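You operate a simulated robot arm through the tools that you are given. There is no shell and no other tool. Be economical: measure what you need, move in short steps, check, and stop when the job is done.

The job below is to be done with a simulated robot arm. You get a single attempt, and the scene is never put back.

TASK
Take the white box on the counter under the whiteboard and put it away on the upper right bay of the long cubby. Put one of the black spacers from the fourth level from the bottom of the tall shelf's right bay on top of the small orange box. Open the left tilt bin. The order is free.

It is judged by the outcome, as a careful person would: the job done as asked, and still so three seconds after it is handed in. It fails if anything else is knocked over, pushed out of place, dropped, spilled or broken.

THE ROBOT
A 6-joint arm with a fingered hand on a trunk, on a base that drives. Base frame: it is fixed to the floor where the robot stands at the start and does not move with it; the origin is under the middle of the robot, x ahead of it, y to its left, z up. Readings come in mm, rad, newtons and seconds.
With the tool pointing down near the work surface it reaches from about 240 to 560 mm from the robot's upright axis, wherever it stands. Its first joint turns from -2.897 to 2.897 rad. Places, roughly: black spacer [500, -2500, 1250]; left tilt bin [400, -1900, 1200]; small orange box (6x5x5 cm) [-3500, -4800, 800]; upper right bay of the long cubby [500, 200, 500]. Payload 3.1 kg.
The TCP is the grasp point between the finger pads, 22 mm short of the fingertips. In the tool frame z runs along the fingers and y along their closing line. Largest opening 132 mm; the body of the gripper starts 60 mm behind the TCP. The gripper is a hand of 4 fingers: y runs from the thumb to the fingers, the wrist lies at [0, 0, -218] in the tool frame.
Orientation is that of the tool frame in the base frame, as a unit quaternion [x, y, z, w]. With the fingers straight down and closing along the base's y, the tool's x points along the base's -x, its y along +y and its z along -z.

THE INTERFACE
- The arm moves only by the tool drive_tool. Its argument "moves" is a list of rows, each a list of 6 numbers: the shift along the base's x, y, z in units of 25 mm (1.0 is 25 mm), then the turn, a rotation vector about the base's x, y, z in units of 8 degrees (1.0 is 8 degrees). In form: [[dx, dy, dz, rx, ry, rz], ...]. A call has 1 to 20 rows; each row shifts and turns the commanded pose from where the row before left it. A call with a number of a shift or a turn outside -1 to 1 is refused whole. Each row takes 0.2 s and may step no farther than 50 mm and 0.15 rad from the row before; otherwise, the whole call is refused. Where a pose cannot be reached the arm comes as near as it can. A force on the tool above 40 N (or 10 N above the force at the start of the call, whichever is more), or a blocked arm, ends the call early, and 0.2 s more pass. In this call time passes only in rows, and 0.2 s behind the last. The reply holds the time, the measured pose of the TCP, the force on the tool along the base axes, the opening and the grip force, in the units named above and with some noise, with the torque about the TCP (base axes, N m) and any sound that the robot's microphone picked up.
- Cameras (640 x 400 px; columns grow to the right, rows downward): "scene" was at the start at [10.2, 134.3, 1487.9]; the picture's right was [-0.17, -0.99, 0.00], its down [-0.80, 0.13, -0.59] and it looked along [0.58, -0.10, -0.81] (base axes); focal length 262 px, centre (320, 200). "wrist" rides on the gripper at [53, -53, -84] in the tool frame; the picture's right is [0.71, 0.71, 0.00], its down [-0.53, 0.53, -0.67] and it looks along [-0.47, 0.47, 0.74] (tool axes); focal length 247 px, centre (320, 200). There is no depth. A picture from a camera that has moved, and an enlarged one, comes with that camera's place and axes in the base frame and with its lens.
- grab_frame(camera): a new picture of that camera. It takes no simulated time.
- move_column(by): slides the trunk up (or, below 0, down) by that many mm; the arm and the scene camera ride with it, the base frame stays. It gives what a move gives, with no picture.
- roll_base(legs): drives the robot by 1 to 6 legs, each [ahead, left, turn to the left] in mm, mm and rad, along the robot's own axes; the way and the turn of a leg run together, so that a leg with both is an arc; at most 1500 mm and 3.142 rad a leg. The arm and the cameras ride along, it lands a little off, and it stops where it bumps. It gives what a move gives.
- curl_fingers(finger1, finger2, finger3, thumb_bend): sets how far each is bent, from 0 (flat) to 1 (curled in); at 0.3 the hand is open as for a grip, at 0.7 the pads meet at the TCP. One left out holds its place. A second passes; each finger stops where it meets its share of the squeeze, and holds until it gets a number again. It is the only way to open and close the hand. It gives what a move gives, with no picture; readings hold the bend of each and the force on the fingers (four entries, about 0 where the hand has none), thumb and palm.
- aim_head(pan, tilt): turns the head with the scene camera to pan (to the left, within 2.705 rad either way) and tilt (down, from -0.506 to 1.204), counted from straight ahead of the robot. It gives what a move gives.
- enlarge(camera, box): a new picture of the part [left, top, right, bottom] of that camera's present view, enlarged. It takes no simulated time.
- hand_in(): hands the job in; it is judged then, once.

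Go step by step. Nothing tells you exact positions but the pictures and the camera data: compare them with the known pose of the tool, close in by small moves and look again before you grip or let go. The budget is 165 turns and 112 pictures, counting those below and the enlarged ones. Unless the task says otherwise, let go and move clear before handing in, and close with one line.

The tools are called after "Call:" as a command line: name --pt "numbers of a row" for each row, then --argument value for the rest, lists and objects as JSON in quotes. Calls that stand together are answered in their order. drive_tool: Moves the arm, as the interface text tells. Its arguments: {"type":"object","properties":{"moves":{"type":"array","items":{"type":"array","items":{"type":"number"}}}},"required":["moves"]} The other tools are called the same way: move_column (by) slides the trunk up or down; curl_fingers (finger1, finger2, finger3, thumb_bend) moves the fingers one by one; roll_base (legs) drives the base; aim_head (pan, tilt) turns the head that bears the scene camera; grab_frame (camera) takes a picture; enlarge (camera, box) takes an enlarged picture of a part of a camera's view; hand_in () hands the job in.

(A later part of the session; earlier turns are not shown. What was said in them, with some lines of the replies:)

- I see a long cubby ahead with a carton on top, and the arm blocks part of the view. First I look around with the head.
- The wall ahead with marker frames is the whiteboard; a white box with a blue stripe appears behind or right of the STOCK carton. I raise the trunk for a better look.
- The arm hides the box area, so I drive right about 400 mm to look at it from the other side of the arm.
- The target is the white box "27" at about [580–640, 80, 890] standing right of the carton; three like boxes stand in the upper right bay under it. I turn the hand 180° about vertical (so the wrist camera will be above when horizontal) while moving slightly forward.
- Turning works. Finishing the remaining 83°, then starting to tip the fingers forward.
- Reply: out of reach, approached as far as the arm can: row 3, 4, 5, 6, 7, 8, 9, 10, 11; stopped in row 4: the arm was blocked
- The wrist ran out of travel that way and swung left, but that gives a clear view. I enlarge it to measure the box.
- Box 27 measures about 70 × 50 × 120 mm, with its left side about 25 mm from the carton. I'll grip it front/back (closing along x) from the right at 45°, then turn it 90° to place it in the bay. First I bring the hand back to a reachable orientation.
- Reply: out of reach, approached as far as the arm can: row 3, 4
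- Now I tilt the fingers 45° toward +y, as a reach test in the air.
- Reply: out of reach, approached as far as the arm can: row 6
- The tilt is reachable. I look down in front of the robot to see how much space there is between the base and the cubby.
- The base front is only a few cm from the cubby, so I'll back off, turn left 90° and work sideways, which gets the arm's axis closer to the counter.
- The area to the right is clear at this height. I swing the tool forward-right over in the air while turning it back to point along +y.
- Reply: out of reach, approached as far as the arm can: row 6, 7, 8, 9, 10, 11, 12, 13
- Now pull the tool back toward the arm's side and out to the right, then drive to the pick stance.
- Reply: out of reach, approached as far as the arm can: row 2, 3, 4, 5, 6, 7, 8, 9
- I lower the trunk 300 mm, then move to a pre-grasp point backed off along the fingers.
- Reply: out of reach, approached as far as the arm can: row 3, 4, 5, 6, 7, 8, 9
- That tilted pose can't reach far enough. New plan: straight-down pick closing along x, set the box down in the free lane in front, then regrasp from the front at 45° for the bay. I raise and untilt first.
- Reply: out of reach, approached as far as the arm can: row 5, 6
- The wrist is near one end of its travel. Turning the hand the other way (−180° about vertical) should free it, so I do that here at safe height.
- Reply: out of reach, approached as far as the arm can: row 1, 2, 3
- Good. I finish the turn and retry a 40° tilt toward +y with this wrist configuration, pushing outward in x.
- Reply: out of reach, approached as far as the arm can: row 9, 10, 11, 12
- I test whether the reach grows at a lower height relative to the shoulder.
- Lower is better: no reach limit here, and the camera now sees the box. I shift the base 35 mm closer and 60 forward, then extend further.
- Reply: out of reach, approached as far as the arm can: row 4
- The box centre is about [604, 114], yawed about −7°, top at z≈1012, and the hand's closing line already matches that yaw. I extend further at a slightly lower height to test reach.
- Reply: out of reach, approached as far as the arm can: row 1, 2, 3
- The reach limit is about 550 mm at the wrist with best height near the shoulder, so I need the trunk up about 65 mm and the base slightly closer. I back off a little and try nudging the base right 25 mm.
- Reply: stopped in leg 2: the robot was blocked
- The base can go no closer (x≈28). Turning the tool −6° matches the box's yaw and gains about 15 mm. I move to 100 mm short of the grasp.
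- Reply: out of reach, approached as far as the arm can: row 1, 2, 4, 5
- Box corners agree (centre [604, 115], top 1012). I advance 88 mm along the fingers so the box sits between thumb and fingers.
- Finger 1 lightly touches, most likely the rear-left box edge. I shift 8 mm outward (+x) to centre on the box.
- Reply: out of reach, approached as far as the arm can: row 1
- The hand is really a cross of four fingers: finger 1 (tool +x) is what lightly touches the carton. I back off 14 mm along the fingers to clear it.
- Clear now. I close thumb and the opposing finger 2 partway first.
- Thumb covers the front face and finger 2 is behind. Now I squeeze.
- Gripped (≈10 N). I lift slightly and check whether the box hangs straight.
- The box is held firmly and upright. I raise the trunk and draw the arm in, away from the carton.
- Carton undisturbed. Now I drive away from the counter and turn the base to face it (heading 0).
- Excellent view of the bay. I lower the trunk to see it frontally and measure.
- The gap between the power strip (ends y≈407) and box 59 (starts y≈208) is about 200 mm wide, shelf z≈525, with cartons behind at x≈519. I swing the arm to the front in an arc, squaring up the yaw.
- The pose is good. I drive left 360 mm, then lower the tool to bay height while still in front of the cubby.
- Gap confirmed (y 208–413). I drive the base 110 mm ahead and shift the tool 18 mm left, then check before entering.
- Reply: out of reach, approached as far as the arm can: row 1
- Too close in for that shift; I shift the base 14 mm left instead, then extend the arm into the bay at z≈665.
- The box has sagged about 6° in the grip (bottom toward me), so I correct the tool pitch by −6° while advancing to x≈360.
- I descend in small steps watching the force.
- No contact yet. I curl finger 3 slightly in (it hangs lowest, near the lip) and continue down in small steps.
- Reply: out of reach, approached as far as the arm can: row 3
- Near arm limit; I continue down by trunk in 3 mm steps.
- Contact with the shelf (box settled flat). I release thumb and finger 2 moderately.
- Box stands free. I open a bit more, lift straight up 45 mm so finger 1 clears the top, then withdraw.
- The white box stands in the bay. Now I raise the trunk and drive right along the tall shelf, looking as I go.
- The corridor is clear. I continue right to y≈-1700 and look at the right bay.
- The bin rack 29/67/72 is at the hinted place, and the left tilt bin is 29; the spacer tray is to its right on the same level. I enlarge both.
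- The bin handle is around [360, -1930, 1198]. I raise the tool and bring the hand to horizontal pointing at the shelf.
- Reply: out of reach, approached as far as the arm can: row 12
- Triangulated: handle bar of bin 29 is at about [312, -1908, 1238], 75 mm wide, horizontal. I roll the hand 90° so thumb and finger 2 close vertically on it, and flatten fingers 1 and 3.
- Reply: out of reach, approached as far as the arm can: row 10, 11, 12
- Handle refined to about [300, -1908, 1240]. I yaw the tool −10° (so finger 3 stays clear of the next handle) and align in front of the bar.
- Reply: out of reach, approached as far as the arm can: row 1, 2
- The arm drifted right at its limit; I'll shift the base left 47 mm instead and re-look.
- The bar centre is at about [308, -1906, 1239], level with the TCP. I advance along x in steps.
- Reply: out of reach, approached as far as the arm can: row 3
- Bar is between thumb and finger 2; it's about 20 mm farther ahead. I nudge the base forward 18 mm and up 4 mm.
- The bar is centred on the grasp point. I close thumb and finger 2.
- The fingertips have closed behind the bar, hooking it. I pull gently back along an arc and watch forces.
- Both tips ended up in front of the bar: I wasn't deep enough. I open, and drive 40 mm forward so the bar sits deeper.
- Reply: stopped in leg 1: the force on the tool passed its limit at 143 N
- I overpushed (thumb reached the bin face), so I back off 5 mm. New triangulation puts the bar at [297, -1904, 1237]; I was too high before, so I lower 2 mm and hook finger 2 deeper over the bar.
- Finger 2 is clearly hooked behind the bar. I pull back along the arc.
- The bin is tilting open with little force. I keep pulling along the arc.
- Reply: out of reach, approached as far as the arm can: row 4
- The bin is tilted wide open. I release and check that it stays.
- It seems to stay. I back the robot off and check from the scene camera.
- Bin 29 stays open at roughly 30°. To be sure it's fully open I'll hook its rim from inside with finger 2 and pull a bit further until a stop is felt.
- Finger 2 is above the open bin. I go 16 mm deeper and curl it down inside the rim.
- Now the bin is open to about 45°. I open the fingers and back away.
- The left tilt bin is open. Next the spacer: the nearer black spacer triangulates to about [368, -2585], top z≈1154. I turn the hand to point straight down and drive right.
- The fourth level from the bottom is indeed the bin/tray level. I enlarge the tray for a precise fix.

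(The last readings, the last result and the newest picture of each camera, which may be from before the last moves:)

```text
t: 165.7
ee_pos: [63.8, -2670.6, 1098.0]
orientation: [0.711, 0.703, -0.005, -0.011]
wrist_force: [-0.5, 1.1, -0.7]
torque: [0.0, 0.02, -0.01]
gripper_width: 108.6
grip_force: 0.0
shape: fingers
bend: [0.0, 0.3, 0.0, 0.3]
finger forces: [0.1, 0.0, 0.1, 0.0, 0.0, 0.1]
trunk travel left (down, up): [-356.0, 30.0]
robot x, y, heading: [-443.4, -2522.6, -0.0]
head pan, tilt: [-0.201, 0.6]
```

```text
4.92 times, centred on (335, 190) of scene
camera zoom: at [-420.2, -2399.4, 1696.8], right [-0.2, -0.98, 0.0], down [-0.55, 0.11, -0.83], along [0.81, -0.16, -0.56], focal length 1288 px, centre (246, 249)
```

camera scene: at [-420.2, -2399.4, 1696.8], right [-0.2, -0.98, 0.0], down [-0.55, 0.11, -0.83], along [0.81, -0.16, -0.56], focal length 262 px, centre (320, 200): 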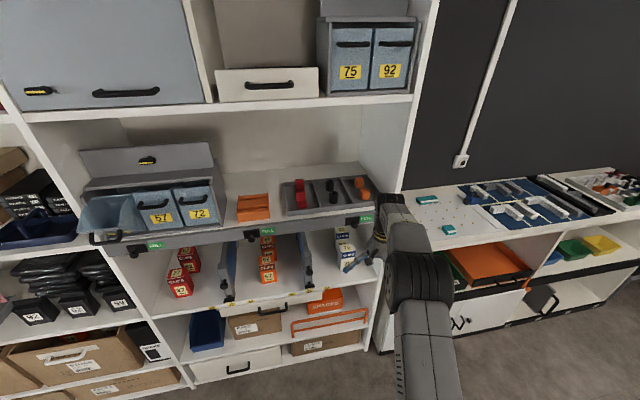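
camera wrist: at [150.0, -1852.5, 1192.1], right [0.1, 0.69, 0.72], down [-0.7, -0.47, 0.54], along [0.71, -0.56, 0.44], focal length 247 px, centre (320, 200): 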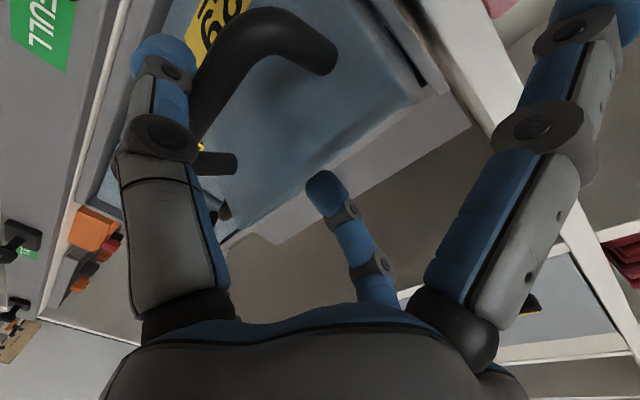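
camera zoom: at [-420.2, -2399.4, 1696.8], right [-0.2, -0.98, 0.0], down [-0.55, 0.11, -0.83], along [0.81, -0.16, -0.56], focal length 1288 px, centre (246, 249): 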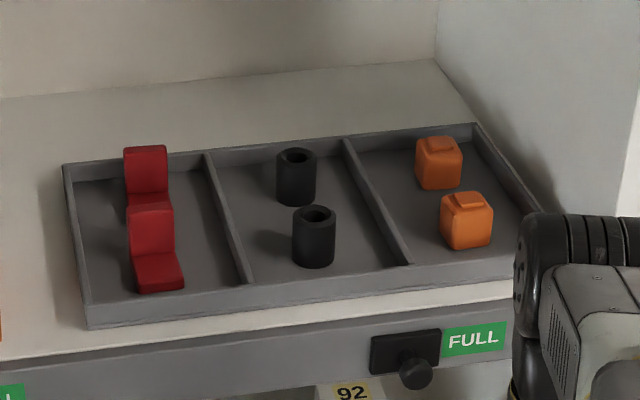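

Front black spacer: top centre at [402, -2625, 1148], about 33 mm diameter and 38 tall. I set all fingers half-open and bring the hand up to approach height, then drive in until just in front of it.

Call:
curl_fingers --finger1 0.5 --finger2 0.5 --finger3 0.5 --thumb_bend 0.5

Call:
drive_tool --pt "-0.3 0.5 0.9 0 0 0" --pt "-0.3 0.5 0.9 0 0 0" --pt "-0.3 0.5 0.9 0 0 0" --pt "-0.2 0.4 0.9 0 0 0"

Call:
roll_base --legs '[[280, 0, 0]]'

Call:
grab_frame --camera "wrist"

Call:
grab_frame --camera "scene"

```text
t: 166.7
ee_pos: [63.9, -2670.2, 1096.5]
orientation: [0.711, 0.703, -0.006, -0.011]
wrist_force: [0.0, 0.7, 0.0]
torque: [0.02, 0.02, 0.02]
gripper_width: 41.1
grip_force: 0.1
shape: fingers
bend: [0.5, 0.5, 0.5, 0.5]
finger forces: [0.0, 0.0, 0.0, 0.0, 0.1, 0.0]
trunk travel left (down, up): [-356.0, 30.0]
robot x, y, heading: [-448.7, -2525.2, 0.001]
head pan, tilt: [-0.201, 0.6]
```

```text
t: 167.7
ee_pos: [35.9, -2622.6, 1188.1]
orientation: [0.711, 0.703, -0.005, -0.011]
wrist_force: [-0.1, -0.8, 0.8]
torque: [0.0, 0.0, 0.02]
gripper_width: 40.9
grip_force: 0.0
shape: fingers
bend: [0.5, 0.5, 0.5, 0.5]
finger forces: [0.0, 0.1, 0.0, 0.0, 0.0, 0.0]
trunk travel left (down, up): [-356.0, 30.0]
robot x, y, heading: [-443.6, -2527.4, 0.001]
head pan, tilt: [-0.201, 0.6]
```

```text
t: 169.7
ee_pos: [317.8, -2623.3, 1186.9]
orientation: [0.711, 0.703, -0.005, -0.011]
wrist_force: [1.4, 0.4, -0.2]
torque: [0.02, 0.03, -0.01]
gripper_width: 41.0
grip_force: 0.0
shape: fingers
bend: [0.5, 0.5, 0.5, 0.5]
finger forces: [0.0, 0.1, 0.0, 0.1, 0.0, 0.0]
trunk travel left (down, up): [-356.0, 30.0]
robot x, y, heading: [-165.0, -2530.0, 0.008]
head pan, tilt: [-0.201, 0.6]
```

```text
26 pictures are left
camera wrist: at [266.8, -2570.2, 1273.9], right [0.71, 0.7, -0.01], down [0.53, -0.54, 0.65], along [0.45, -0.47, -0.76], focal length 247 px, centre (320, 200)
```

wrist: 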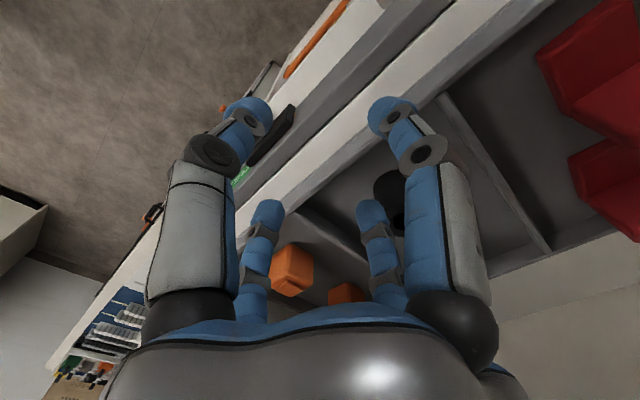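

```text
25 pictures are left
camera scene: at [-139.0, -2398.9, 1696.8], right [-0.2, -0.98, 0.0], down [-0.55, 0.11, -0.82], along [0.81, -0.16, -0.57], focal length 262 px, centre (320, 200)
```

scene: 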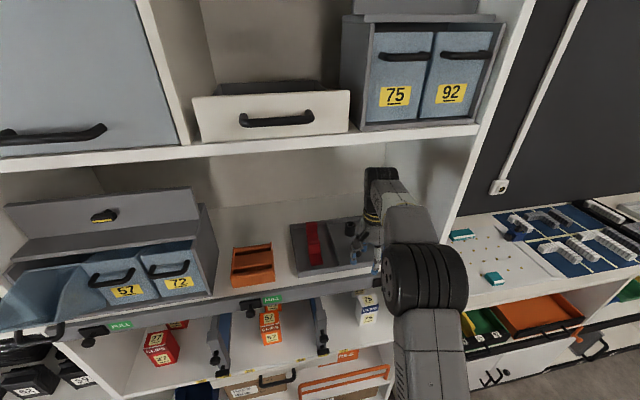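

I open slightly wider for margin and move 65 mm further in, then look down.

Call:
curl_fingers --finger1 0.4 --finger2 0.42 --finger3 0.4 --thumb_bend 0.42

Call:
roll_base --legs '[[65, 0, -0.008]]'

Call:
grab_frame --camera "wrist"

```text
t: 170.7
ee_pos: [318.1, -2623.0, 1188.2]
orientation: [0.711, 0.703, -0.005, -0.011]
wrist_force: [0.0, 0.5, 0.0]
torque: [0.0, -0.04, 0.0]
gripper_width: 62.0
grip_force: 0.0
shape: fingers
bend: [0.4, 0.42, 0.4, 0.42]
finger forces: [0.0, 0.0, 0.0, 0.0, 0.0, 0.0]
trunk travel left (down, up): [-356.0, 30.0]
robot x, y, heading: [-165.3, -2527.0, -0.001]
head pan, tilt: [-0.201, 0.6]
```

```text
t: 171.7
ee_pos: [385.0, -2627.6, 1187.0]
orientation: [0.714, 0.7, -0.004, -0.011]
wrist_force: [0.1, 0.4, -0.4]
torque: [0.03, 0.01, 0.01]
gripper_width: 62.1
grip_force: 0.0
shape: fingers
bend: [0.4, 0.42, 0.4, 0.42]
finger forces: [0.0, 0.0, 0.0, 0.0, 0.0, 0.0]
trunk travel left (down, up): [-356.0, 30.0]
robot x, y, heading: [-102.0, -2527.3, -0.007]
head pan, tilt: [-0.201, 0.6]
```

```text
24 pictures are left
camera wrist: at [333.6, -2573.8, 1273.6], right [0.72, 0.69, -0.01], down [0.53, -0.54, 0.65], along [0.45, -0.47, -0.76], focal length 247 px, centre (320, 200)
```

wrist: 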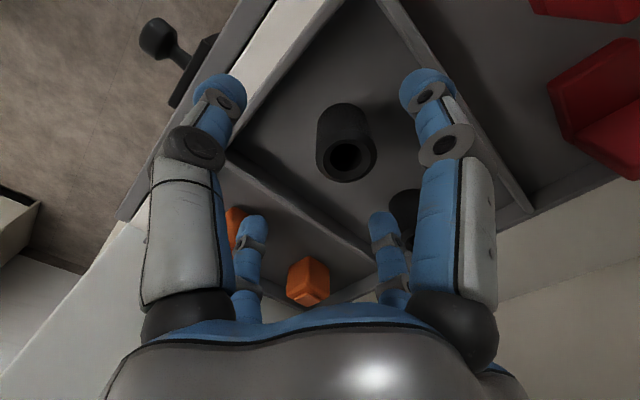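

The spacer is seen clearly: centre ≈[396, -2618]. I centre over it and descend to z≈1131.

Call:
drive_tool --pt "0.45 0.38 0 0 0 0" --pt "0 0 -0.7 0 0 0" --pt "0 0 -0.7 0 0 0"

Call:
grab_frame --camera "wrist"

```text
t: 172.5
ee_pos: [392.9, -2619.6, 1158.5]
orientation: [0.714, 0.7, 0.001, -0.006]
wrist_force: [5.0, -4.8, 43.3]
torque: [1.8, 0.43, -0.28]
gripper_width: 63.8
grip_force: 21.6
shape: fingers
bend: [0.37, 0.42, 0.41, 0.42]
finger forces: [30.3, 0.1, 1.6, 0.1, 11.5, 0.0]
trunk travel left (down, up): [-356.0, 30.0]
robot x, y, heading: [-99.6, -2529.9, -0.007]
head pan, tilt: [-0.201, 0.6]
```

```text
23 pictures are left
camera wrist: at [341.2, -2565.4, 1244.1], right [0.72, 0.69, 0.0], down [0.52, -0.54, 0.66], along [0.46, -0.48, -0.75], focal length 247 px, centre (320, 200)
```

wrist: 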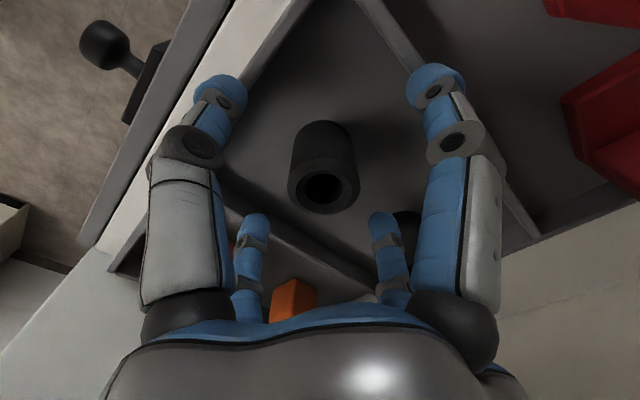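

The spread fingers touched the tray divider and front wall. I lift off at once, narrow the fingers, and re-centre on [398, -2621].

Call:
drive_tool --pt "0 0 0.8 0 0 0" --pt "0.2 -0.06 0.4 0 0 0"

Call:
curl_fingers --finger1 0.53 --finger2 0.5 --finger3 0.53 --thumb_bend 0.5

Call:
grab_frame --camera "wrist"

```text
t: 173.1
ee_pos: [399.9, -2620.0, 1180.6]
orientation: [0.713, 0.701, -0.004, -0.013]
wrist_force: [0.5, -0.1, -0.8]
torque: [0.0, -0.02, 0.0]
gripper_width: 62.2
grip_force: 0.1
shape: fingers
bend: [0.4, 0.42, 0.4, 0.42]
finger forces: [0.0, 0.0, 0.0, 0.0, 0.1, 0.0]
trunk travel left (down, up): [-356.0, 30.0]
robot x, y, heading: [-97.3, -2527.7, -0.011]
head pan, tilt: [-0.201, 0.6]
```

```text
t: 174.1
ee_pos: [400.3, -2620.6, 1182.5]
orientation: [0.715, 0.699, -0.005, -0.011]
wrist_force: [-0.6, -0.9, 0.4]
torque: [0.01, -0.04, -0.01]
gripper_width: 37.5
grip_force: 0.0
shape: fingers
bend: [0.53, 0.5, 0.53, 0.5]
finger forces: [0.1, 0.0, 0.0, 0.0, 0.0, 0.1]
trunk travel left (down, up): [-356.0, 30.0]
robot x, y, heading: [-95.9, -2524.7, -0.01]
head pan, tilt: [-0.201, 0.6]
```

```text
22 pictures are left
camera wrist: at [349.2, -2566.3, 1268.9], right [0.72, 0.69, -0.01], down [0.53, -0.54, 0.65], along [0.45, -0.47, -0.76], focal length 247 px, centre (320, 200)
```

wrist: 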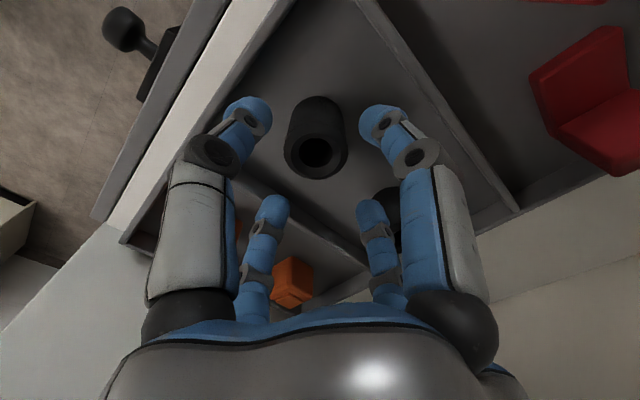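

Nearly centred. I fine-adjust, keep thumb/finger 1 tighter (they were at the walls) and descend watching force.

Call:
curl_fingers --finger1 0.5 --finger2 0.45 --finger3 0.46 --thumb_bend 0.49

Call:
drive_tool --pt "-0.26 0.12 0 0 0 0" --pt "0 0 -0.5 0 0 0" --pt "0 0 -0.5 0 0 0" --pt "0 0 -0.4 0 0 0"

Call:
grab_frame --camera "wrist"

```text
t: 175.1
ee_pos: [399.7, -2620.3, 1182.7]
orientation: [0.714, 0.7, -0.005, -0.011]
wrist_force: [0.0, 0.6, -0.1]
torque: [0.01, 0.03, 0.01]
gripper_width: 41.4
grip_force: 0.1
shape: fingers
bend: [0.5, 0.45, 0.46, 0.49]
finger forces: [0.1, 0.0, 0.0, 0.1, 0.1, 0.0]
trunk travel left (down, up): [-356.0, 30.0]
robot x, y, heading: [-97.2, -2526.6, -0.007]
head pan, tilt: [-0.201, 0.6]
```

```text
t: 176.1
ee_pos: [394.0, -2617.5, 1147.4]
orientation: [0.714, 0.7, -0.004, -0.01]
wrist_force: [0.1, -0.2, 0.2]
torque: [0.0, 0.02, -0.03]
gripper_width: 41.7
grip_force: 0.0
shape: fingers
bend: [0.5, 0.45, 0.46, 0.49]
finger forces: [0.0, 0.1, 0.0, 0.1, 0.0, 0.0]
trunk travel left (down, up): [-356.0, 30.0]
robot x, y, heading: [-98.4, -2526.7, -0.004]
head pan, tilt: [-0.201, 0.6]
```

```text
21 pictures are left
camera wrist: at [342.8, -2563.7, 1234.0], right [0.72, 0.69, -0.01], down [0.53, -0.54, 0.65], along [0.45, -0.47, -0.76], focal length 247 px, centre (320, 200)
```

wrist: 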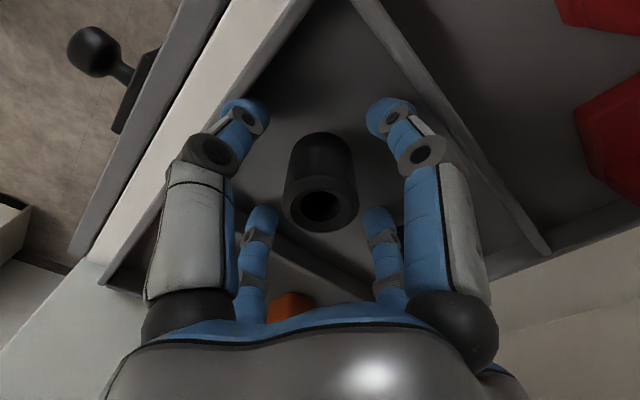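

The spacer is between the four fingers with no contact. I descend 12 mm more and close all fingers.

Call:
drive_tool --pt "0 0 -0.3 0 0 0" --pt "0 0 -0.2 0 0 0"

Call:
curl_fingers --finger1 0.7 --finger2 0.7 --finger3 0.7 --thumb_bend 0.7

Call:
grab_frame --camera "wrist"

```text
t: 176.6
ee_pos: [394.6, -2617.5, 1144.6]
orientation: [0.714, 0.7, 0.001, -0.002]
wrist_force: [-2.0, -0.1, 13.9]
torque: [0.12, 0.21, -0.01]
gripper_width: 42.5
grip_force: 6.8
shape: fingers
bend: [0.5, 0.45, 0.46, 0.49]
finger forces: [6.7, 0.0, 4.6, 0.0, 2.4, 0.0]
trunk travel left (down, up): [-356.0, 30.0]
robot x, y, heading: [-100.5, -2528.2, -0.007]
head pan, tilt: [-0.201, 0.6]
stopped in row 2: the force on the tool passed its limit at 47 N (the readings are from after the stop); the commanded pose is now the measured one
```

```text
t: 177.6
ee_pos: [395.4, -2618.8, 1143.9]
orientation: [0.714, 0.7, 0.001, -0.002]
wrist_force: [5.3, -7.2, 27.6]
torque: [-1.16, -0.11, 0.14]
gripper_width: 0.1
grip_force: 20.6
shape: fingers
bend: [0.69, 0.62, 0.51, 0.67]
finger forces: [0.9, 5.5, 30.2, 0.0, 4.1, 0.0]
trunk travel left (down, up): [-356.0, 30.0]
robot x, y, heading: [-96.4, -2525.9, -0.008]
head pan, tilt: [-0.201, 0.6]
```

```text
20 pictures are left
camera wrist: at [342.5, -2564.6, 1229.6], right [0.72, 0.69, 0.0], down [0.52, -0.54, 0.66], along [0.46, -0.48, -0.75], focal length 247 px, centre (320, 200)
```

wrist: 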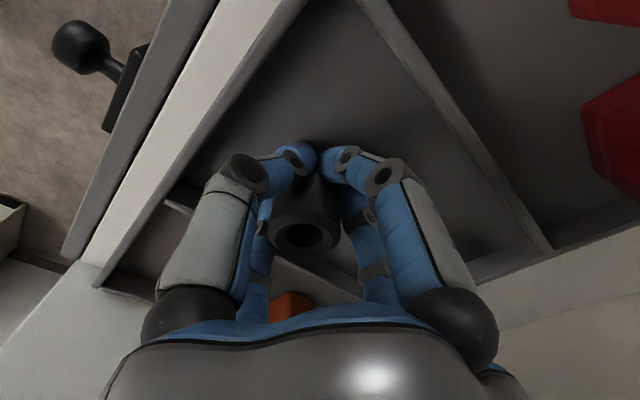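

The tips reached the tray floor and press unevenly. I reopen, rise 9 mm, and look before regripping.

Call:
curl_fingers --finger1 0.5 --finger2 0.47 --finger3 0.46 --thumb_bend 0.5

Call:
drive_tool --pt "0 0 0.36 0 0 0"

Call:
grab_frame --camera "wrist"

```text
t: 178.6
ee_pos: [394.6, -2615.4, 1143.9]
orientation: [0.714, 0.7, 0.001, -0.002]
wrist_force: [2.7, 7.7, 31.1]
torque: [-0.13, -0.2, 0.15]
gripper_width: 37.5
grip_force: 15.2
shape: fingers
bend: [0.5, 0.5, 0.49, 0.52]
finger forces: [1.4, 10.8, 11.1, 0.1, 7.5, 0.0]
trunk travel left (down, up): [-356.0, 30.0]
robot x, y, heading: [-95.8, -2530.1, -0.005]
head pan, tilt: [-0.201, 0.6]
```

```text
t: 179.0
ee_pos: [396.7, -2621.0, 1148.9]
orientation: [0.715, 0.7, -0.002, -0.007]
wrist_force: [0.7, 0.1, -0.3]
torque: [-0.01, 0.02, -0.03]
gripper_width: 40.4
grip_force: 0.0
shape: fingers
bend: [0.5, 0.47, 0.46, 0.5]
finger forces: [0.0, 0.1, 0.0, 0.1, 0.0, 0.0]
trunk travel left (down, up): [-356.0, 30.0]
robot x, y, heading: [-97.1, -2529.6, -0.009]
head pan, tilt: [-0.201, 0.6]
```

```text
19 pictures are left
camera wrist: at [344.2, -2565.4, 1234.8], right [0.72, 0.69, 0.0], down [0.52, -0.54, 0.66], along [0.45, -0.48, -0.75], focal length 247 px, centre (320, 200)
```

wrist: 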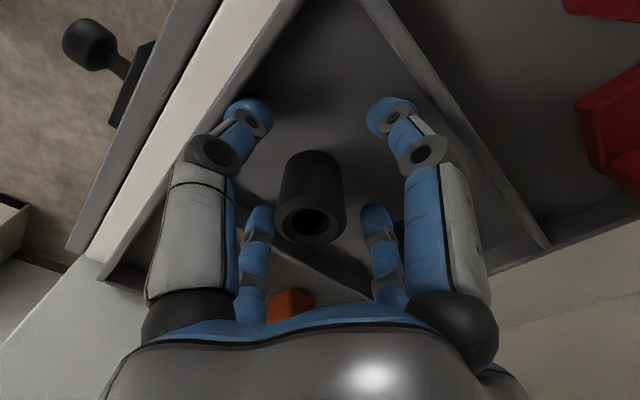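

The spacer is upright but shifted slightly right. I re-centre (+6, −12 mm) at z≈1151 and close.

Call:
drive_tool --pt "0.2 -0.5 0.08 0 0 0"

Call:
curl_fingers --finger1 0.7 --finger2 0.7 --finger3 0.7 --thumb_bend 0.7

Call:
grab_frame --camera "wrist"

```text
t: 179.4
ee_pos: [400.4, -2630.3, 1152.7]
orientation: [0.714, 0.7, 0.001, -0.005]
wrist_force: [-0.9, 1.9, 1.0]
torque: [0.03, 0.03, -0.04]
gripper_width: 40.5
grip_force: 1.5
shape: fingers
bend: [0.5, 0.47, 0.49, 0.5]
finger forces: [0.0, 0.0, 2.6, 0.0, 0.0, 0.0]
trunk travel left (down, up): [-356.0, 30.0]
robot x, y, heading: [-99.1, -2528.7, -0.009]
head pan, tilt: [-0.201, 0.6]
```

```text
t: 180.4
ee_pos: [401.3, -2629.1, 1153.7]
orientation: [0.714, 0.7, 0.001, -0.005]
wrist_force: [0.3, 0.3, 0.3]
torque: [-0.05, 0.01, -0.01]
gripper_width: 11.5
grip_force: 13.3
shape: fingers
bend: [0.62, 0.6, 0.61, 0.64]
finger forces: [5.8, 7.3, 6.0, 0.0, 7.6, 0.0]
trunk travel left (down, up): [-356.0, 30.0]
robot x, y, heading: [-99.3, -2528.4, -0.004]
head pan, tilt: [-0.201, 0.6]
```

```text
18 pictures are left
camera wrist: at [348.3, -2576.8, 1239.2], right [0.72, 0.69, 0.0], down [0.52, -0.54, 0.66], along [0.46, -0.48, -0.75], focal length 247 px, centre (320, 200)
```

wrist: 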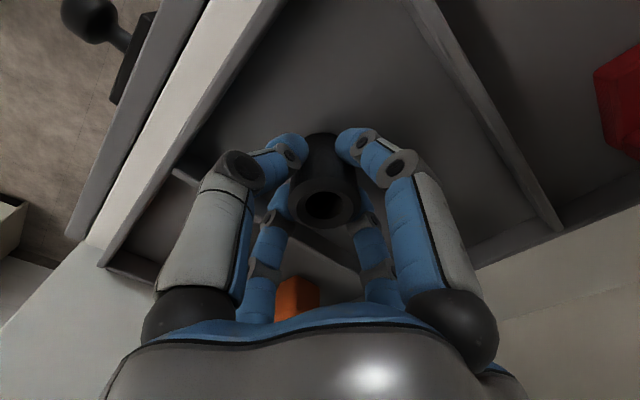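

A balanced four-finger grip with the spacer upright. I lift and back out of the shelf.

Call:
drive_tool --pt "0 0 0.5 0 0 0" --pt "0 0 0.5 0 0 0" --pt "0 0 0.5 0 0 0"

Call:
roll_base --legs '[[-320, 0, 0.005]]'

Call:
aim_head --pan -2.3 --tilt 0.35

Call:
grab_frame --camera "scene"

Call:
grab_frame --camera "wrist"

```text
t: 181.2
ee_pos: [399.9, -2630.4, 1189.9]
orientation: [0.714, 0.7, 0.001, -0.005]
wrist_force: [-0.1, 0.6, 0.1]
torque: [-0.01, -0.01, -0.02]
gripper_width: 11.6
grip_force: 14.0
shape: fingers
bend: [0.62, 0.6, 0.61, 0.64]
finger forces: [5.8, 7.4, 6.0, 0.0, 7.6, 0.0]
trunk travel left (down, up): [-356.0, 30.0]
robot x, y, heading: [-94.8, -2526.9, -0.002]
head pan, tilt: [-0.201, 0.6]
```

```text
t: 183.4
ee_pos: [78.3, -2625.9, 1189.7]
orientation: [0.713, 0.701, 0.0, -0.004]
wrist_force: [0.6, 0.2, -0.6]
torque: [-0.02, -0.02, -0.01]
gripper_width: 11.4
grip_force: 13.2
shape: fingers
bend: [0.62, 0.6, 0.61, 0.64]
finger forces: [5.9, 7.4, 6.0, 0.0, 7.6, 0.0]
trunk travel left (down, up): [-356.0, 30.0]
robot x, y, heading: [-418.1, -2528.1, -0.004]
head pan, tilt: [-0.201, 0.6]
```

```text
t: 185.4
ee_pos: [78.0, -2627.6, 1191.9]
orientation: [0.712, 0.702, 0.0, -0.005]
wrist_force: [0.1, -0.4, 0.4]
torque: [-0.03, 0.01, -0.01]
gripper_width: 11.8
grip_force: 13.1
shape: fingers
bend: [0.62, 0.6, 0.61, 0.64]
finger forces: [5.7, 7.4, 6.0, 0.0, 7.5, 0.0]
trunk travel left (down, up): [-356.0, 30.0]
robot x, y, heading: [-422.3, -2527.0, -0.001]
head pan, tilt: [-2.3, 0.351]
```

```text
17 pictures are left
camera scene: at [-543.6, -2449.1, 1719.6], right [-0.74, 0.67, 0.0], down [0.23, 0.26, -0.94], along [-0.63, -0.7, -0.34], focal length 262 px, centre (320, 200)
```

scene: 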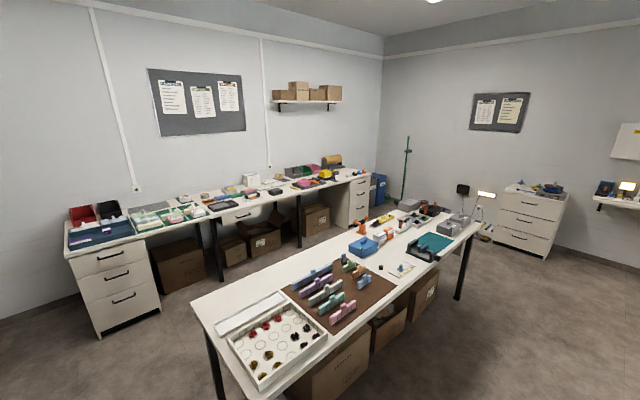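

```text
16 pictures are left
camera wrist: at [26.1, -2573.5, 1276.0], right [0.72, 0.7, 0.0], down [0.52, -0.54, 0.66], along [0.46, -0.47, -0.75], focal length 247 px, centre (320, 200)
```

wrist: 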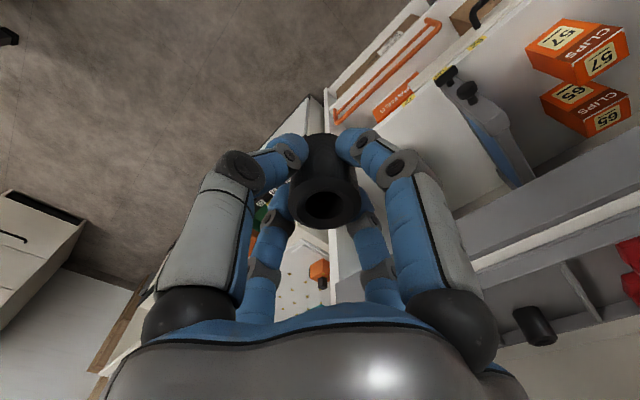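

Spacer held upright and clear. I check the remaining spacer in the tray and zoom toward the far desk where the small orange box should be (around pixel 362,171).

Call:
enlarge --camera "wrist" --box '[470, 240, 640, 380]'

Call:
enlarge --camera "scene" --box '[300, 145, 440, 235]'

```text
2.86 times, centred on (555, 310) of wrist
camera zoom: at [26.1, -2573.5, 1276.0], right [0.72, 0.7, 0.0], down [0.52, -0.54, 0.66], along [0.46, -0.47, -0.75], focal length 706 px, centre (-351, -114)
```

zoom: 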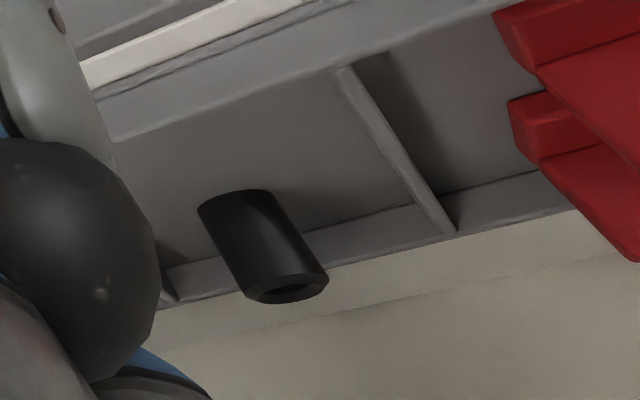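

```text
4.44 times, centred on (370, 190) of scene
camera zoom: at [-543.6, -2449.1, 1719.6], right [-0.74, 0.67, 0.0], down [0.23, 0.26, -0.94], along [-0.63, -0.7, -0.34], focal length 1163 px, centre (98, 244)
```

zoom: 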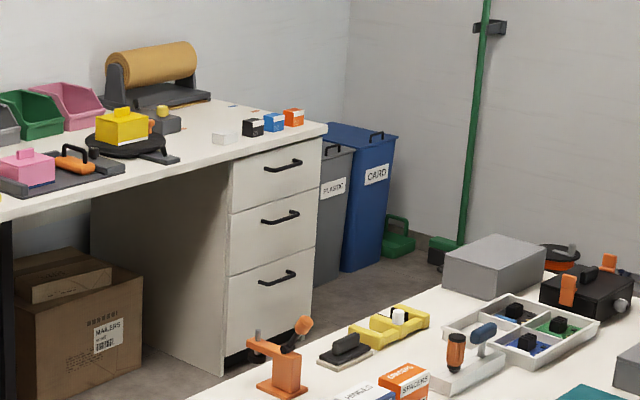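

Rear spacer still stands; the small orange box is at the right end of the far desk, about [-3570, -4850], next to blue/black/white boxes. I turn to face −y and drive down past the table's near end.

Call:
roll_base --legs '[[0, 0, -1.57], [1500, 0, 0], [215, 0, 0]]'

Call:
aim_head --pan -1.3 --tilt 0.45

Call:
grab_frame --camera "scene"

```text
t: 197.8
ee_pos: [-476.2, -4739.9, 1190.0]
orientation: [1.0, -0.001, 0.003, -0.003]
wrist_force: [-0.3, 0.7, -0.2]
torque: [0.0, 0.04, 0.02]
gripper_width: 11.1
grip_force: 13.4
shape: fingers
bend: [0.62, 0.6, 0.61, 0.64]
finger forces: [5.8, 7.3, 6.2, 0.1, 7.0, 0.1]
trunk travel left (down, up): [-356.0, 30.0]
robot x, y, heading: [-381.6, -4237.5, -1.558]
head pan, tilt: [-2.3, 0.351]
```

```text
t: 199.1
ee_pos: [-475.4, -4740.5, 1190.7]
orientation: [1.0, -0.001, 0.004, -0.003]
wrist_force: [-0.8, 0.1, 0.6]
torque: [0.04, 0.01, 0.0]
gripper_width: 11.0
grip_force: 12.6
shape: fingers
bend: [0.62, 0.6, 0.61, 0.64]
finger forces: [5.8, 7.4, 6.1, 0.0, 7.0, 0.0]
trunk travel left (down, up): [-356.0, 30.0]
robot x, y, heading: [-385.7, -4239.1, -1.563]
head pan, tilt: [-1.3, 0.45]
```

```text
13 pictures are left
camera scene: at [-326.4, -4205.5, 1710.4], right [-0.28, 0.96, 0.0], down [0.42, 0.12, -0.9], along [-0.86, -0.25, -0.44], focal length 262 px, centre (320, 200)
```

scene: 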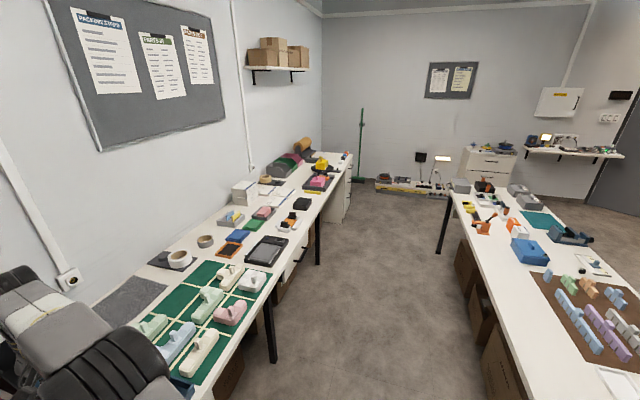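

The aisle is clear. I drive sideways along it toward the far end of the desk.

Call:
roll_base --legs '[[-40, -1500, -0.008], [0, -1350, 0]]'

Call:
aim_head --pan -0.5 --tilt 0.85

Call:
grab_frame --camera "scene"

```text
refused: leg 1 is longer than a leg can be; nothing moved
```

```text
t: 200.2
ee_pos: [-477.0, -4740.5, 1190.9]
orientation: [1.0, 0.0, 0.004, -0.002]
wrist_force: [0.2, 0.3, -1.3]
torque: [-0.03, 0.04, -0.02]
gripper_width: 11.2
grip_force: 12.9
shape: fingers
bend: [0.62, 0.6, 0.61, 0.64]
finger forces: [5.8, 7.2, 6.1, 0.0, 7.0, 0.0]
trunk travel left (down, up): [-356.0, 30.0]
robot x, y, heading: [-381.5, -4239.3, -1.558]
head pan, tilt: [-0.499, 0.85]
```

```text
12 pictures are left
camera scene: at [-274.8, -4249.2, 1676.0], right [-0.88, 0.47, 0.0], down [0.35, 0.66, -0.66], along [-0.31, -0.58, -0.75], focal length 262 px, centre (320, 200)
```

scene: 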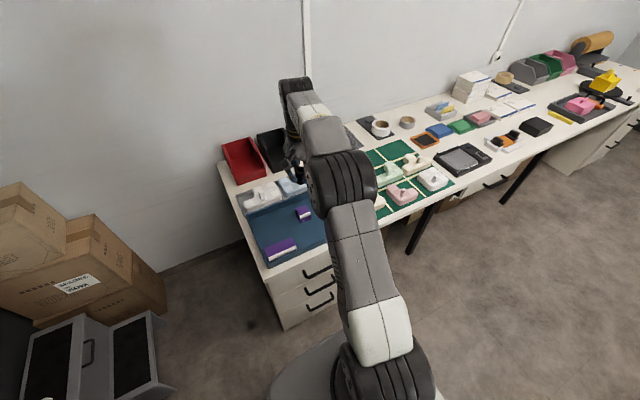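

The leg was just too long; I split it.

Call:
roll_base --legs '[[-40, 0, -0.012], [0, -1450, 0], [0, -1400, 0]]'

Call:
grab_frame --camera "scene"

```text
t: 214.7
ee_pos: [-3399.4, -4659.7, 1191.9]
orientation: [1.0, -0.012, 0.003, -0.002]
wrist_force: [-0.7, -0.3, 0.1]
torque: [0.01, 0.02, 0.02]
gripper_width: 11.1
grip_force: 12.9
shape: fingers
bend: [0.62, 0.6, 0.61, 0.64]
finger forces: [5.8, 7.4, 6.1, 0.0, 7.0, 0.0]
trunk travel left (down, up): [-356.0, 30.0]
robot x, y, heading: [-3297.2, -4160.5, -1.58]
head pan, tilt: [-0.499, 0.85]
```

```text
11 pictures are left
camera scene: at [-3186.1, -4174.3, 1676.0], right [-0.87, 0.49, 0.0], down [0.37, 0.66, -0.66], along [-0.32, -0.58, -0.75], focal length 262 px, centre (320, 200)
```

scene: 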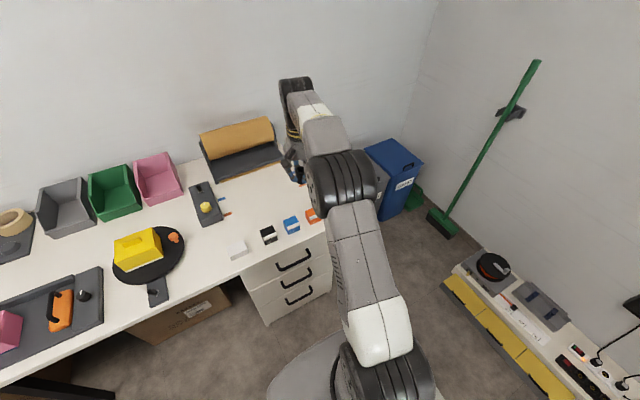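

The orange box is at about [-3498, -4803], the blue neighbour 100 mm to its left. I drive the last bit to bring the hand above it at safe height, lower the trunk 150 mm, and look with the wrist camera.

Call:
roll_base --legs '[[0, -98, 0.01], [135, 0, 0]]'

Call:
move_column --by -200

Call:
grab_frame --camera "wrist"

```text
t: 216.8
ee_pos: [-3489.5, -4795.3, 1190.9]
orientation: [1.0, -0.007, 0.003, -0.004]
wrist_force: [-0.2, -0.4, -0.1]
torque: [0.0, 0.0, 0.01]
gripper_width: 11.2
grip_force: 13.5
shape: fingers
bend: [0.62, 0.6, 0.61, 0.64]
finger forces: [5.9, 7.4, 6.0, 0.1, 7.0, 0.1]
trunk travel left (down, up): [-356.0, 30.0]
robot x, y, heading: [-3388.5, -4298.1, -1.571]
head pan, tilt: [-0.499, 0.85]
```

```text
t: 218.9
ee_pos: [-3489.2, -4795.0, 989.8]
orientation: [1.0, -0.006, 0.003, -0.003]
wrist_force: [-1.0, -0.7, -0.4]
torque: [-0.04, -0.01, 0.01]
gripper_width: 11.1
grip_force: 13.4
shape: fingers
bend: [0.62, 0.6, 0.61, 0.64]
finger forces: [5.7, 7.4, 6.0, 0.1, 6.9, 0.1]
trunk travel left (down, up): [-156.0, 230.0]
robot x, y, heading: [-3391.0, -4296.2, -1.569]
head pan, tilt: [-0.499, 0.85]
```

```text
10 pictures are left
camera wrist: at [-3436.4, -4742.5, 1076.2], right [0.7, -0.72, 0.0], down [-0.54, -0.52, 0.66], along [-0.47, -0.46, -0.75], focal length 247 px, centre (320, 200)
```

wrist: 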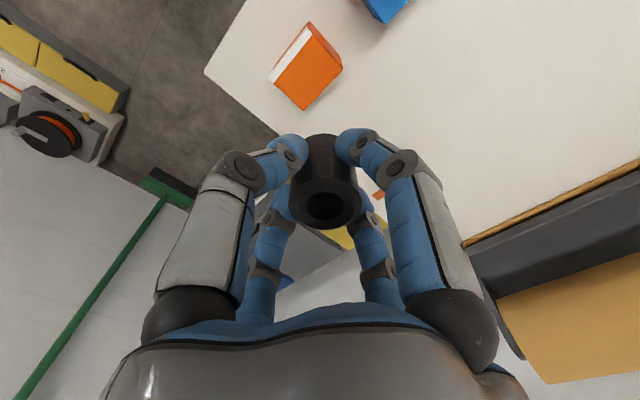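

The orange box's top centre is about [-3493, -4778], top z≈800, with the TCP nearly above. I shift +18 mm in y and lower to about z 880 and re-look.

Call:
drive_tool --pt "-0.16 0.75 0 0 0 0"

Call:
move_column --by -105

Call:
grab_frame --camera "wrist"

Call:
enlarge --camera "scene" --box '[220, 130, 400, 270]'

```text
t: 219.3
ee_pos: [-3493.6, -4776.6, 989.9]
orientation: [1.0, -0.006, 0.003, -0.002]
wrist_force: [0.2, -0.2, -0.8]
torque: [-0.03, -0.03, 0.02]
gripper_width: 11.3
grip_force: 13.1
shape: fingers
bend: [0.62, 0.6, 0.61, 0.64]
finger forces: [5.8, 7.5, 6.1, 0.0, 6.9, 0.0]
trunk travel left (down, up): [-156.0, 230.0]
robot x, y, heading: [-3391.4, -4296.6, -1.57]
head pan, tilt: [-0.499, 0.85]
```

```text
t: 220.7
ee_pos: [-3494.1, -4778.6, 883.7]
orientation: [1.0, -0.006, 0.003, -0.002]
wrist_force: [0.3, -0.3, -0.6]
torque: [0.03, 0.01, 0.01]
gripper_width: 11.2
grip_force: 13.2
shape: fingers
bend: [0.62, 0.6, 0.61, 0.64]
finger forces: [5.8, 7.4, 6.1, 0.0, 7.1, 0.1]
trunk travel left (down, up): [-51.0, 335.0]
robot x, y, heading: [-3395.5, -4296.9, -1.574]
head pan, tilt: [-0.499, 0.85]
```

```text
9 pictures are left
camera wrist: at [-3440.5, -4724.8, 969.8], right [0.7, -0.72, 0.0], down [-0.54, -0.52, 0.66], along [-0.47, -0.46, -0.75], focal length 247 px, centre (320, 200)
```

wrist: 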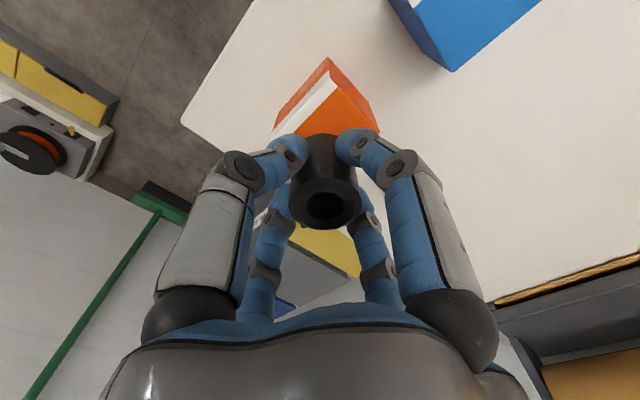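

```text
2.86 times, centred on (310, 200) of scene
camera zoom: at [-3282.3, -4306.3, 1369.7], right [-0.88, 0.48, 0.0], down [0.36, 0.66, -0.66], along [-0.32, -0.58, -0.75], focal length 748 px, centre (349, 200)
```

zoom: 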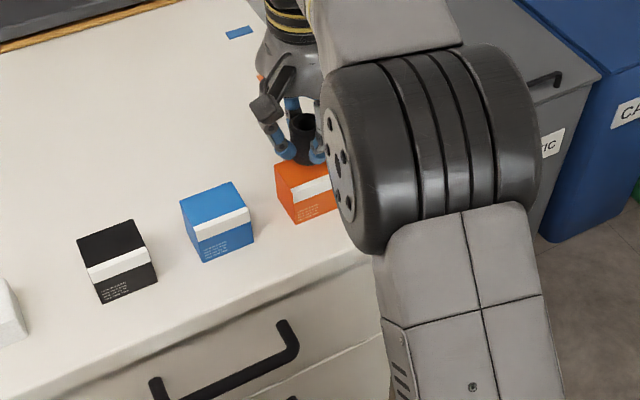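

Combining both views the box top's centre is about [-3497, -4789]. I adjust, lower 18 mm and verify.

Call:
drive_tool --pt "-0.12 -0.33 0 0 0 0" --pt "0 0 -0.4 0 0 0" --pt "0 0 -0.3 0 0 0"

Call:
grab_frame --camera "wrist"

```text
t: 221.5
ee_pos: [-3497.5, -4785.6, 868.1]
orientation: [1.0, -0.006, 0.003, -0.002]
wrist_force: [0.0, 0.8, 1.8]
torque: [0.02, 0.03, 0.0]
gripper_width: 11.2
grip_force: 13.2
shape: fingers
bend: [0.62, 0.6, 0.61, 0.64]
finger forces: [5.9, 7.5, 6.2, 0.0, 6.9, 0.0]
trunk travel left (down, up): [-51.0, 335.0]
robot x, y, heading: [-3386.8, -4299.2, -1.571]
head pan, tilt: [-0.499, 0.85]
```

```text
7 pictures are left
camera wrist: at [-3444.0, -4732.3, 952.5], right [0.7, -0.72, 0.0], down [-0.54, -0.52, 0.66], along [-0.47, -0.46, -0.75], focal length 247 px, centre (320, 200)
```

wrist: 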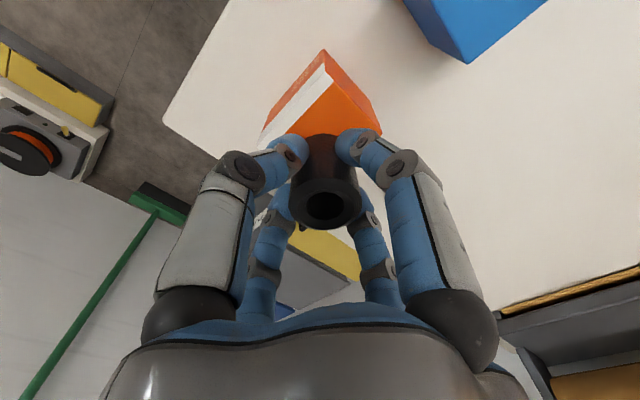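

The spacer is centred over the box top (x −3465…−3525, y −4765…−4807). I lower in 2–3 mm steps until contact.

Call:
drive_tool --pt "0 0 -0.1 0 0 0" --pt "0 0 -0.1 0 0 0"

```text
t: 222.1
ee_pos: [-3496.8, -4784.2, 864.5]
orientation: [1.0, -0.006, 0.004, 0.0]
wrist_force: [0.4, 0.0, 21.1]
torque: [-0.11, 0.03, -0.02]
gripper_width: 10.7
grip_force: 16.5
shape: fingers
bend: [0.62, 0.6, 0.61, 0.65]
finger forces: [7.2, 9.7, 7.6, 0.0, 9.1, 0.0]
trunk travel left (down, up): [-51.0, 335.0]
robot x, y, heading: [-3387.9, -4299.3, -1.572]
head pan, tilt: [-0.499, 0.85]
```

Firm contact; I ease up 2.5 mm and check from the scene camera before release.

Call:
drive_tool --pt "0 0 0.1 0 0 0"

Call:
enlarge --camera "scene" --box '[260, 140, 360, 230]'

```text
t: 222.5
ee_pos: [-3496.8, -4784.2, 865.3]
orientation: [1.0, -0.007, 0.002, -0.002]
wrist_force: [-0.6, -0.8, 14.7]
torque: [-0.11, 0.04, 0.0]
gripper_width: 10.7
grip_force: 16.0
shape: fingers
bend: [0.62, 0.6, 0.61, 0.65]
finger forces: [6.6, 9.9, 7.5, 0.0, 8.4, 0.0]
trunk travel left (down, up): [-51.0, 335.0]
robot x, y, heading: [-3390.3, -4295.3, -1.569]
head pan, tilt: [-0.499, 0.85]
```

```text
4.44 times, centred on (310, 185) of scene
camera zoom: at [-3282.1, -4305.0, 1369.8], right [-0.88, 0.48, 0.0], down [0.36, 0.66, -0.66], along [-0.32, -0.58, -0.75], focal length 1163 px, centre (364, 267)
```

zoom: 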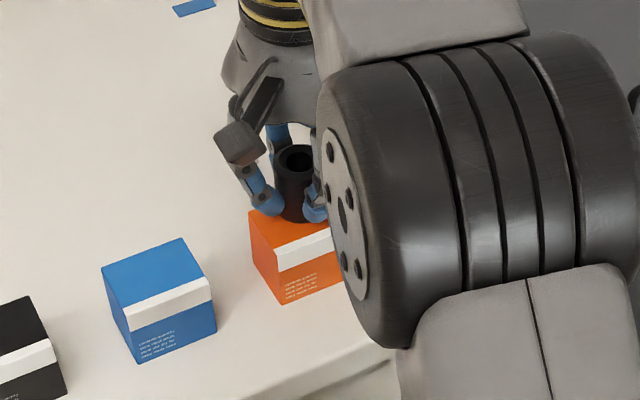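

The spacer stands on the box top. I relieve the last pressure and open the fingers slightly.

Call:
drive_tool --pt "0 0 0.07 0 0 0"

Call:
curl_fingers --finger1 0.54 --finger2 0.52 --finger3 0.53 --thumb_bend 0.56

Call:
grab_frame --camera "wrist"

```text
t: 222.9
ee_pos: [-3496.7, -4784.1, 866.0]
orientation: [1.0, -0.006, 0.003, -0.003]
wrist_force: [-0.5, -1.4, 7.1]
torque: [-0.1, -0.01, -0.02]
gripper_width: 10.8
grip_force: 15.0
shape: fingers
bend: [0.62, 0.6, 0.61, 0.65]
finger forces: [6.4, 9.3, 7.1, 0.1, 7.8, 0.0]
trunk travel left (down, up): [-51.0, 335.0]
robot x, y, heading: [-3389.9, -4295.7, -1.567]
head pan, tilt: [-0.499, 0.85]
```

```text
t: 223.9
ee_pos: [-3497.2, -4784.5, 866.3]
orientation: [1.0, -0.006, 0.003, -0.002]
wrist_force: [-1.2, -0.1, 0.5]
torque: [-0.01, 0.02, -0.01]
gripper_width: 28.4
grip_force: 0.0
shape: fingers
bend: [0.54, 0.52, 0.53, 0.56]
finger forces: [0.0, 0.1, 0.1, 0.0, 0.1, 0.0]
trunk travel left (down, up): [-51.0, 335.0]
robot x, y, heading: [-3388.5, -4296.8, -1.569]
head pan, tilt: [-0.499, 0.85]
```

```text
5 pictures are left
camera wrist: at [-3443.7, -4732.3, 951.6], right [0.7, -0.72, 0.0], down [-0.54, -0.52, 0.66], along [-0.47, -0.46, -0.75], focal length 247 px, centre (320, 200)
```

wrist: 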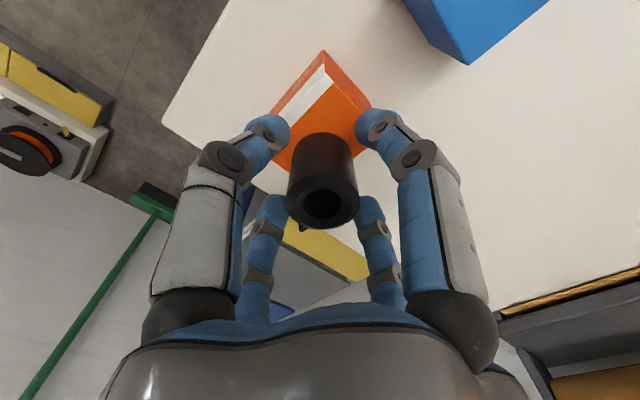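

Free standing. I open a bit more and rise straight up with the trunk.

Call:
curl_fingers --finger1 0.47 --finger2 0.46 --finger3 0.46 --thumb_bend 0.48

Call:
move_column --by 130

Call:
roll_base --legs '[[-150, 0, 0]]'

Call:
enlarge --camera "scene" --box '[200, 60, 420, 240]'

```text
t: 224.9
ee_pos: [-3496.9, -4786.1, 865.5]
orientation: [1.0, -0.007, 0.003, -0.003]
wrist_force: [0.2, 0.5, -0.1]
torque: [0.0, 0.0, 0.03]
gripper_width: 46.6
grip_force: 0.0
shape: fingers
bend: [0.47, 0.46, 0.46, 0.48]
finger forces: [0.0, 0.0, 0.0, 0.0, 0.0, 0.1]
trunk travel left (down, up): [-51.0, 335.0]
robot x, y, heading: [-3391.1, -4299.4, -1.574]
head pan, tilt: [-0.499, 0.85]
```

```text
t: 226.5
ee_pos: [-3496.8, -4784.2, 997.6]
orientation: [1.0, -0.007, 0.003, -0.002]
wrist_force: [-0.9, 0.1, -0.3]
torque: [0.01, 0.0, 0.0]
gripper_width: 45.9
grip_force: 0.0
shape: fingers
bend: [0.47, 0.46, 0.46, 0.48]
finger forces: [0.0, 0.1, 0.0, 0.0, 0.0, 0.0]
trunk travel left (down, up): [-181.0, 205.0]
robot x, y, heading: [-3389.7, -4296.0, -1.574]
head pan, tilt: [-0.499, 0.85]
```

```text
t: 227.9
ee_pos: [-3496.1, -4634.1, 997.6]
orientation: [1.0, -0.006, 0.003, -0.003]
wrist_force: [0.4, 0.5, -0.3]
torque: [-0.03, 0.04, 0.0]
gripper_width: 46.5
grip_force: 0.1
shape: fingers
bend: [0.47, 0.46, 0.46, 0.48]
finger forces: [0.1, 0.1, 0.0, 0.0, 0.1, 0.0]
trunk travel left (down, up): [-181.0, 205.0]
robot x, y, heading: [-3388.7, -4149.1, -1.567]
head pan, tilt: [-0.499, 0.85]
```

```text
2.22 times, centred on (310, 150) of scene
camera zoom: at [-3282.3, -4156.2, 1500.9], right [-0.88, 0.48, 0.0], down [0.36, 0.66, -0.66], along [-0.32, -0.58, -0.75], focal length 582 px, centre (342, 311)
```

zoom: 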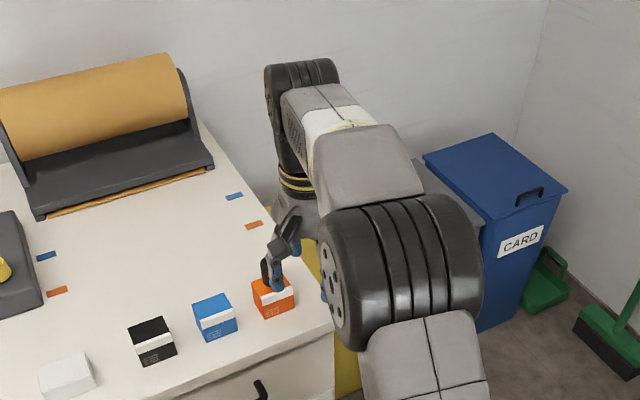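

The hand hides the spacer in this view; I use the wrist camera to confirm.

Call:
roll_base --legs '[[-60, -200, 0]]'

Call:
enlarge --camera "scene" --box '[180, 60, 400, 240]'

```text
t: 229.5
ee_pos: [-3699.3, -4575.9, 997.2]
orientation: [1.0, -0.008, 0.003, -0.002]
wrist_force: [0.6, 1.5, 0.4]
torque: [0.0, -0.01, -0.01]
gripper_width: 46.5
grip_force: 0.0
shape: fingers
bend: [0.47, 0.46, 0.46, 0.48]
finger forces: [0.0, 0.0, 0.0, 0.1, 0.1, 0.1]
trunk travel left (down, up): [-181.0, 205.0]
robot x, y, heading: [-3587.1, -4086.5, -1.573]
head pan, tilt: [-0.499, 0.85]
```

```text
2.22 times, centred on (290, 150) of scene
camera zoom: at [-3483.0, -4096.9, 1501.0], right [-0.88, 0.48, 0.0], down [0.36, 0.66, -0.66], along [-0.32, -0.58, -0.75], focal length 582 px, centre (387, 311)
```

zoom: 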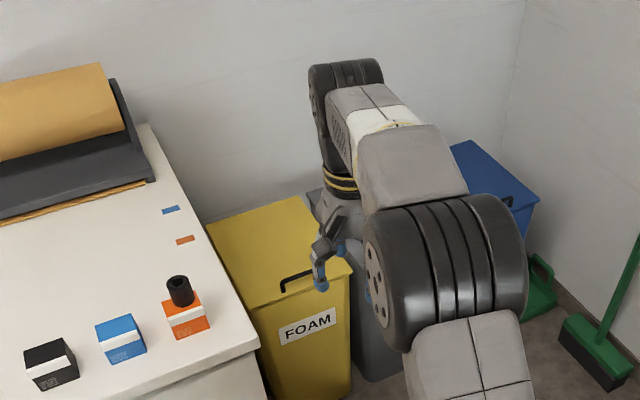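

The black spacer stands upright on the small orange box. The white box is in the upper right bay and the left tilt bin was still open when I last saw it, so I hand in.

Call:
hand_in

```text
The job is handed in.
```

All three parts are done and handed in. The white box is in the upper right bay of the long cubby, the left tilt bin (29) is open, and a black spacer stands on the small orange box.
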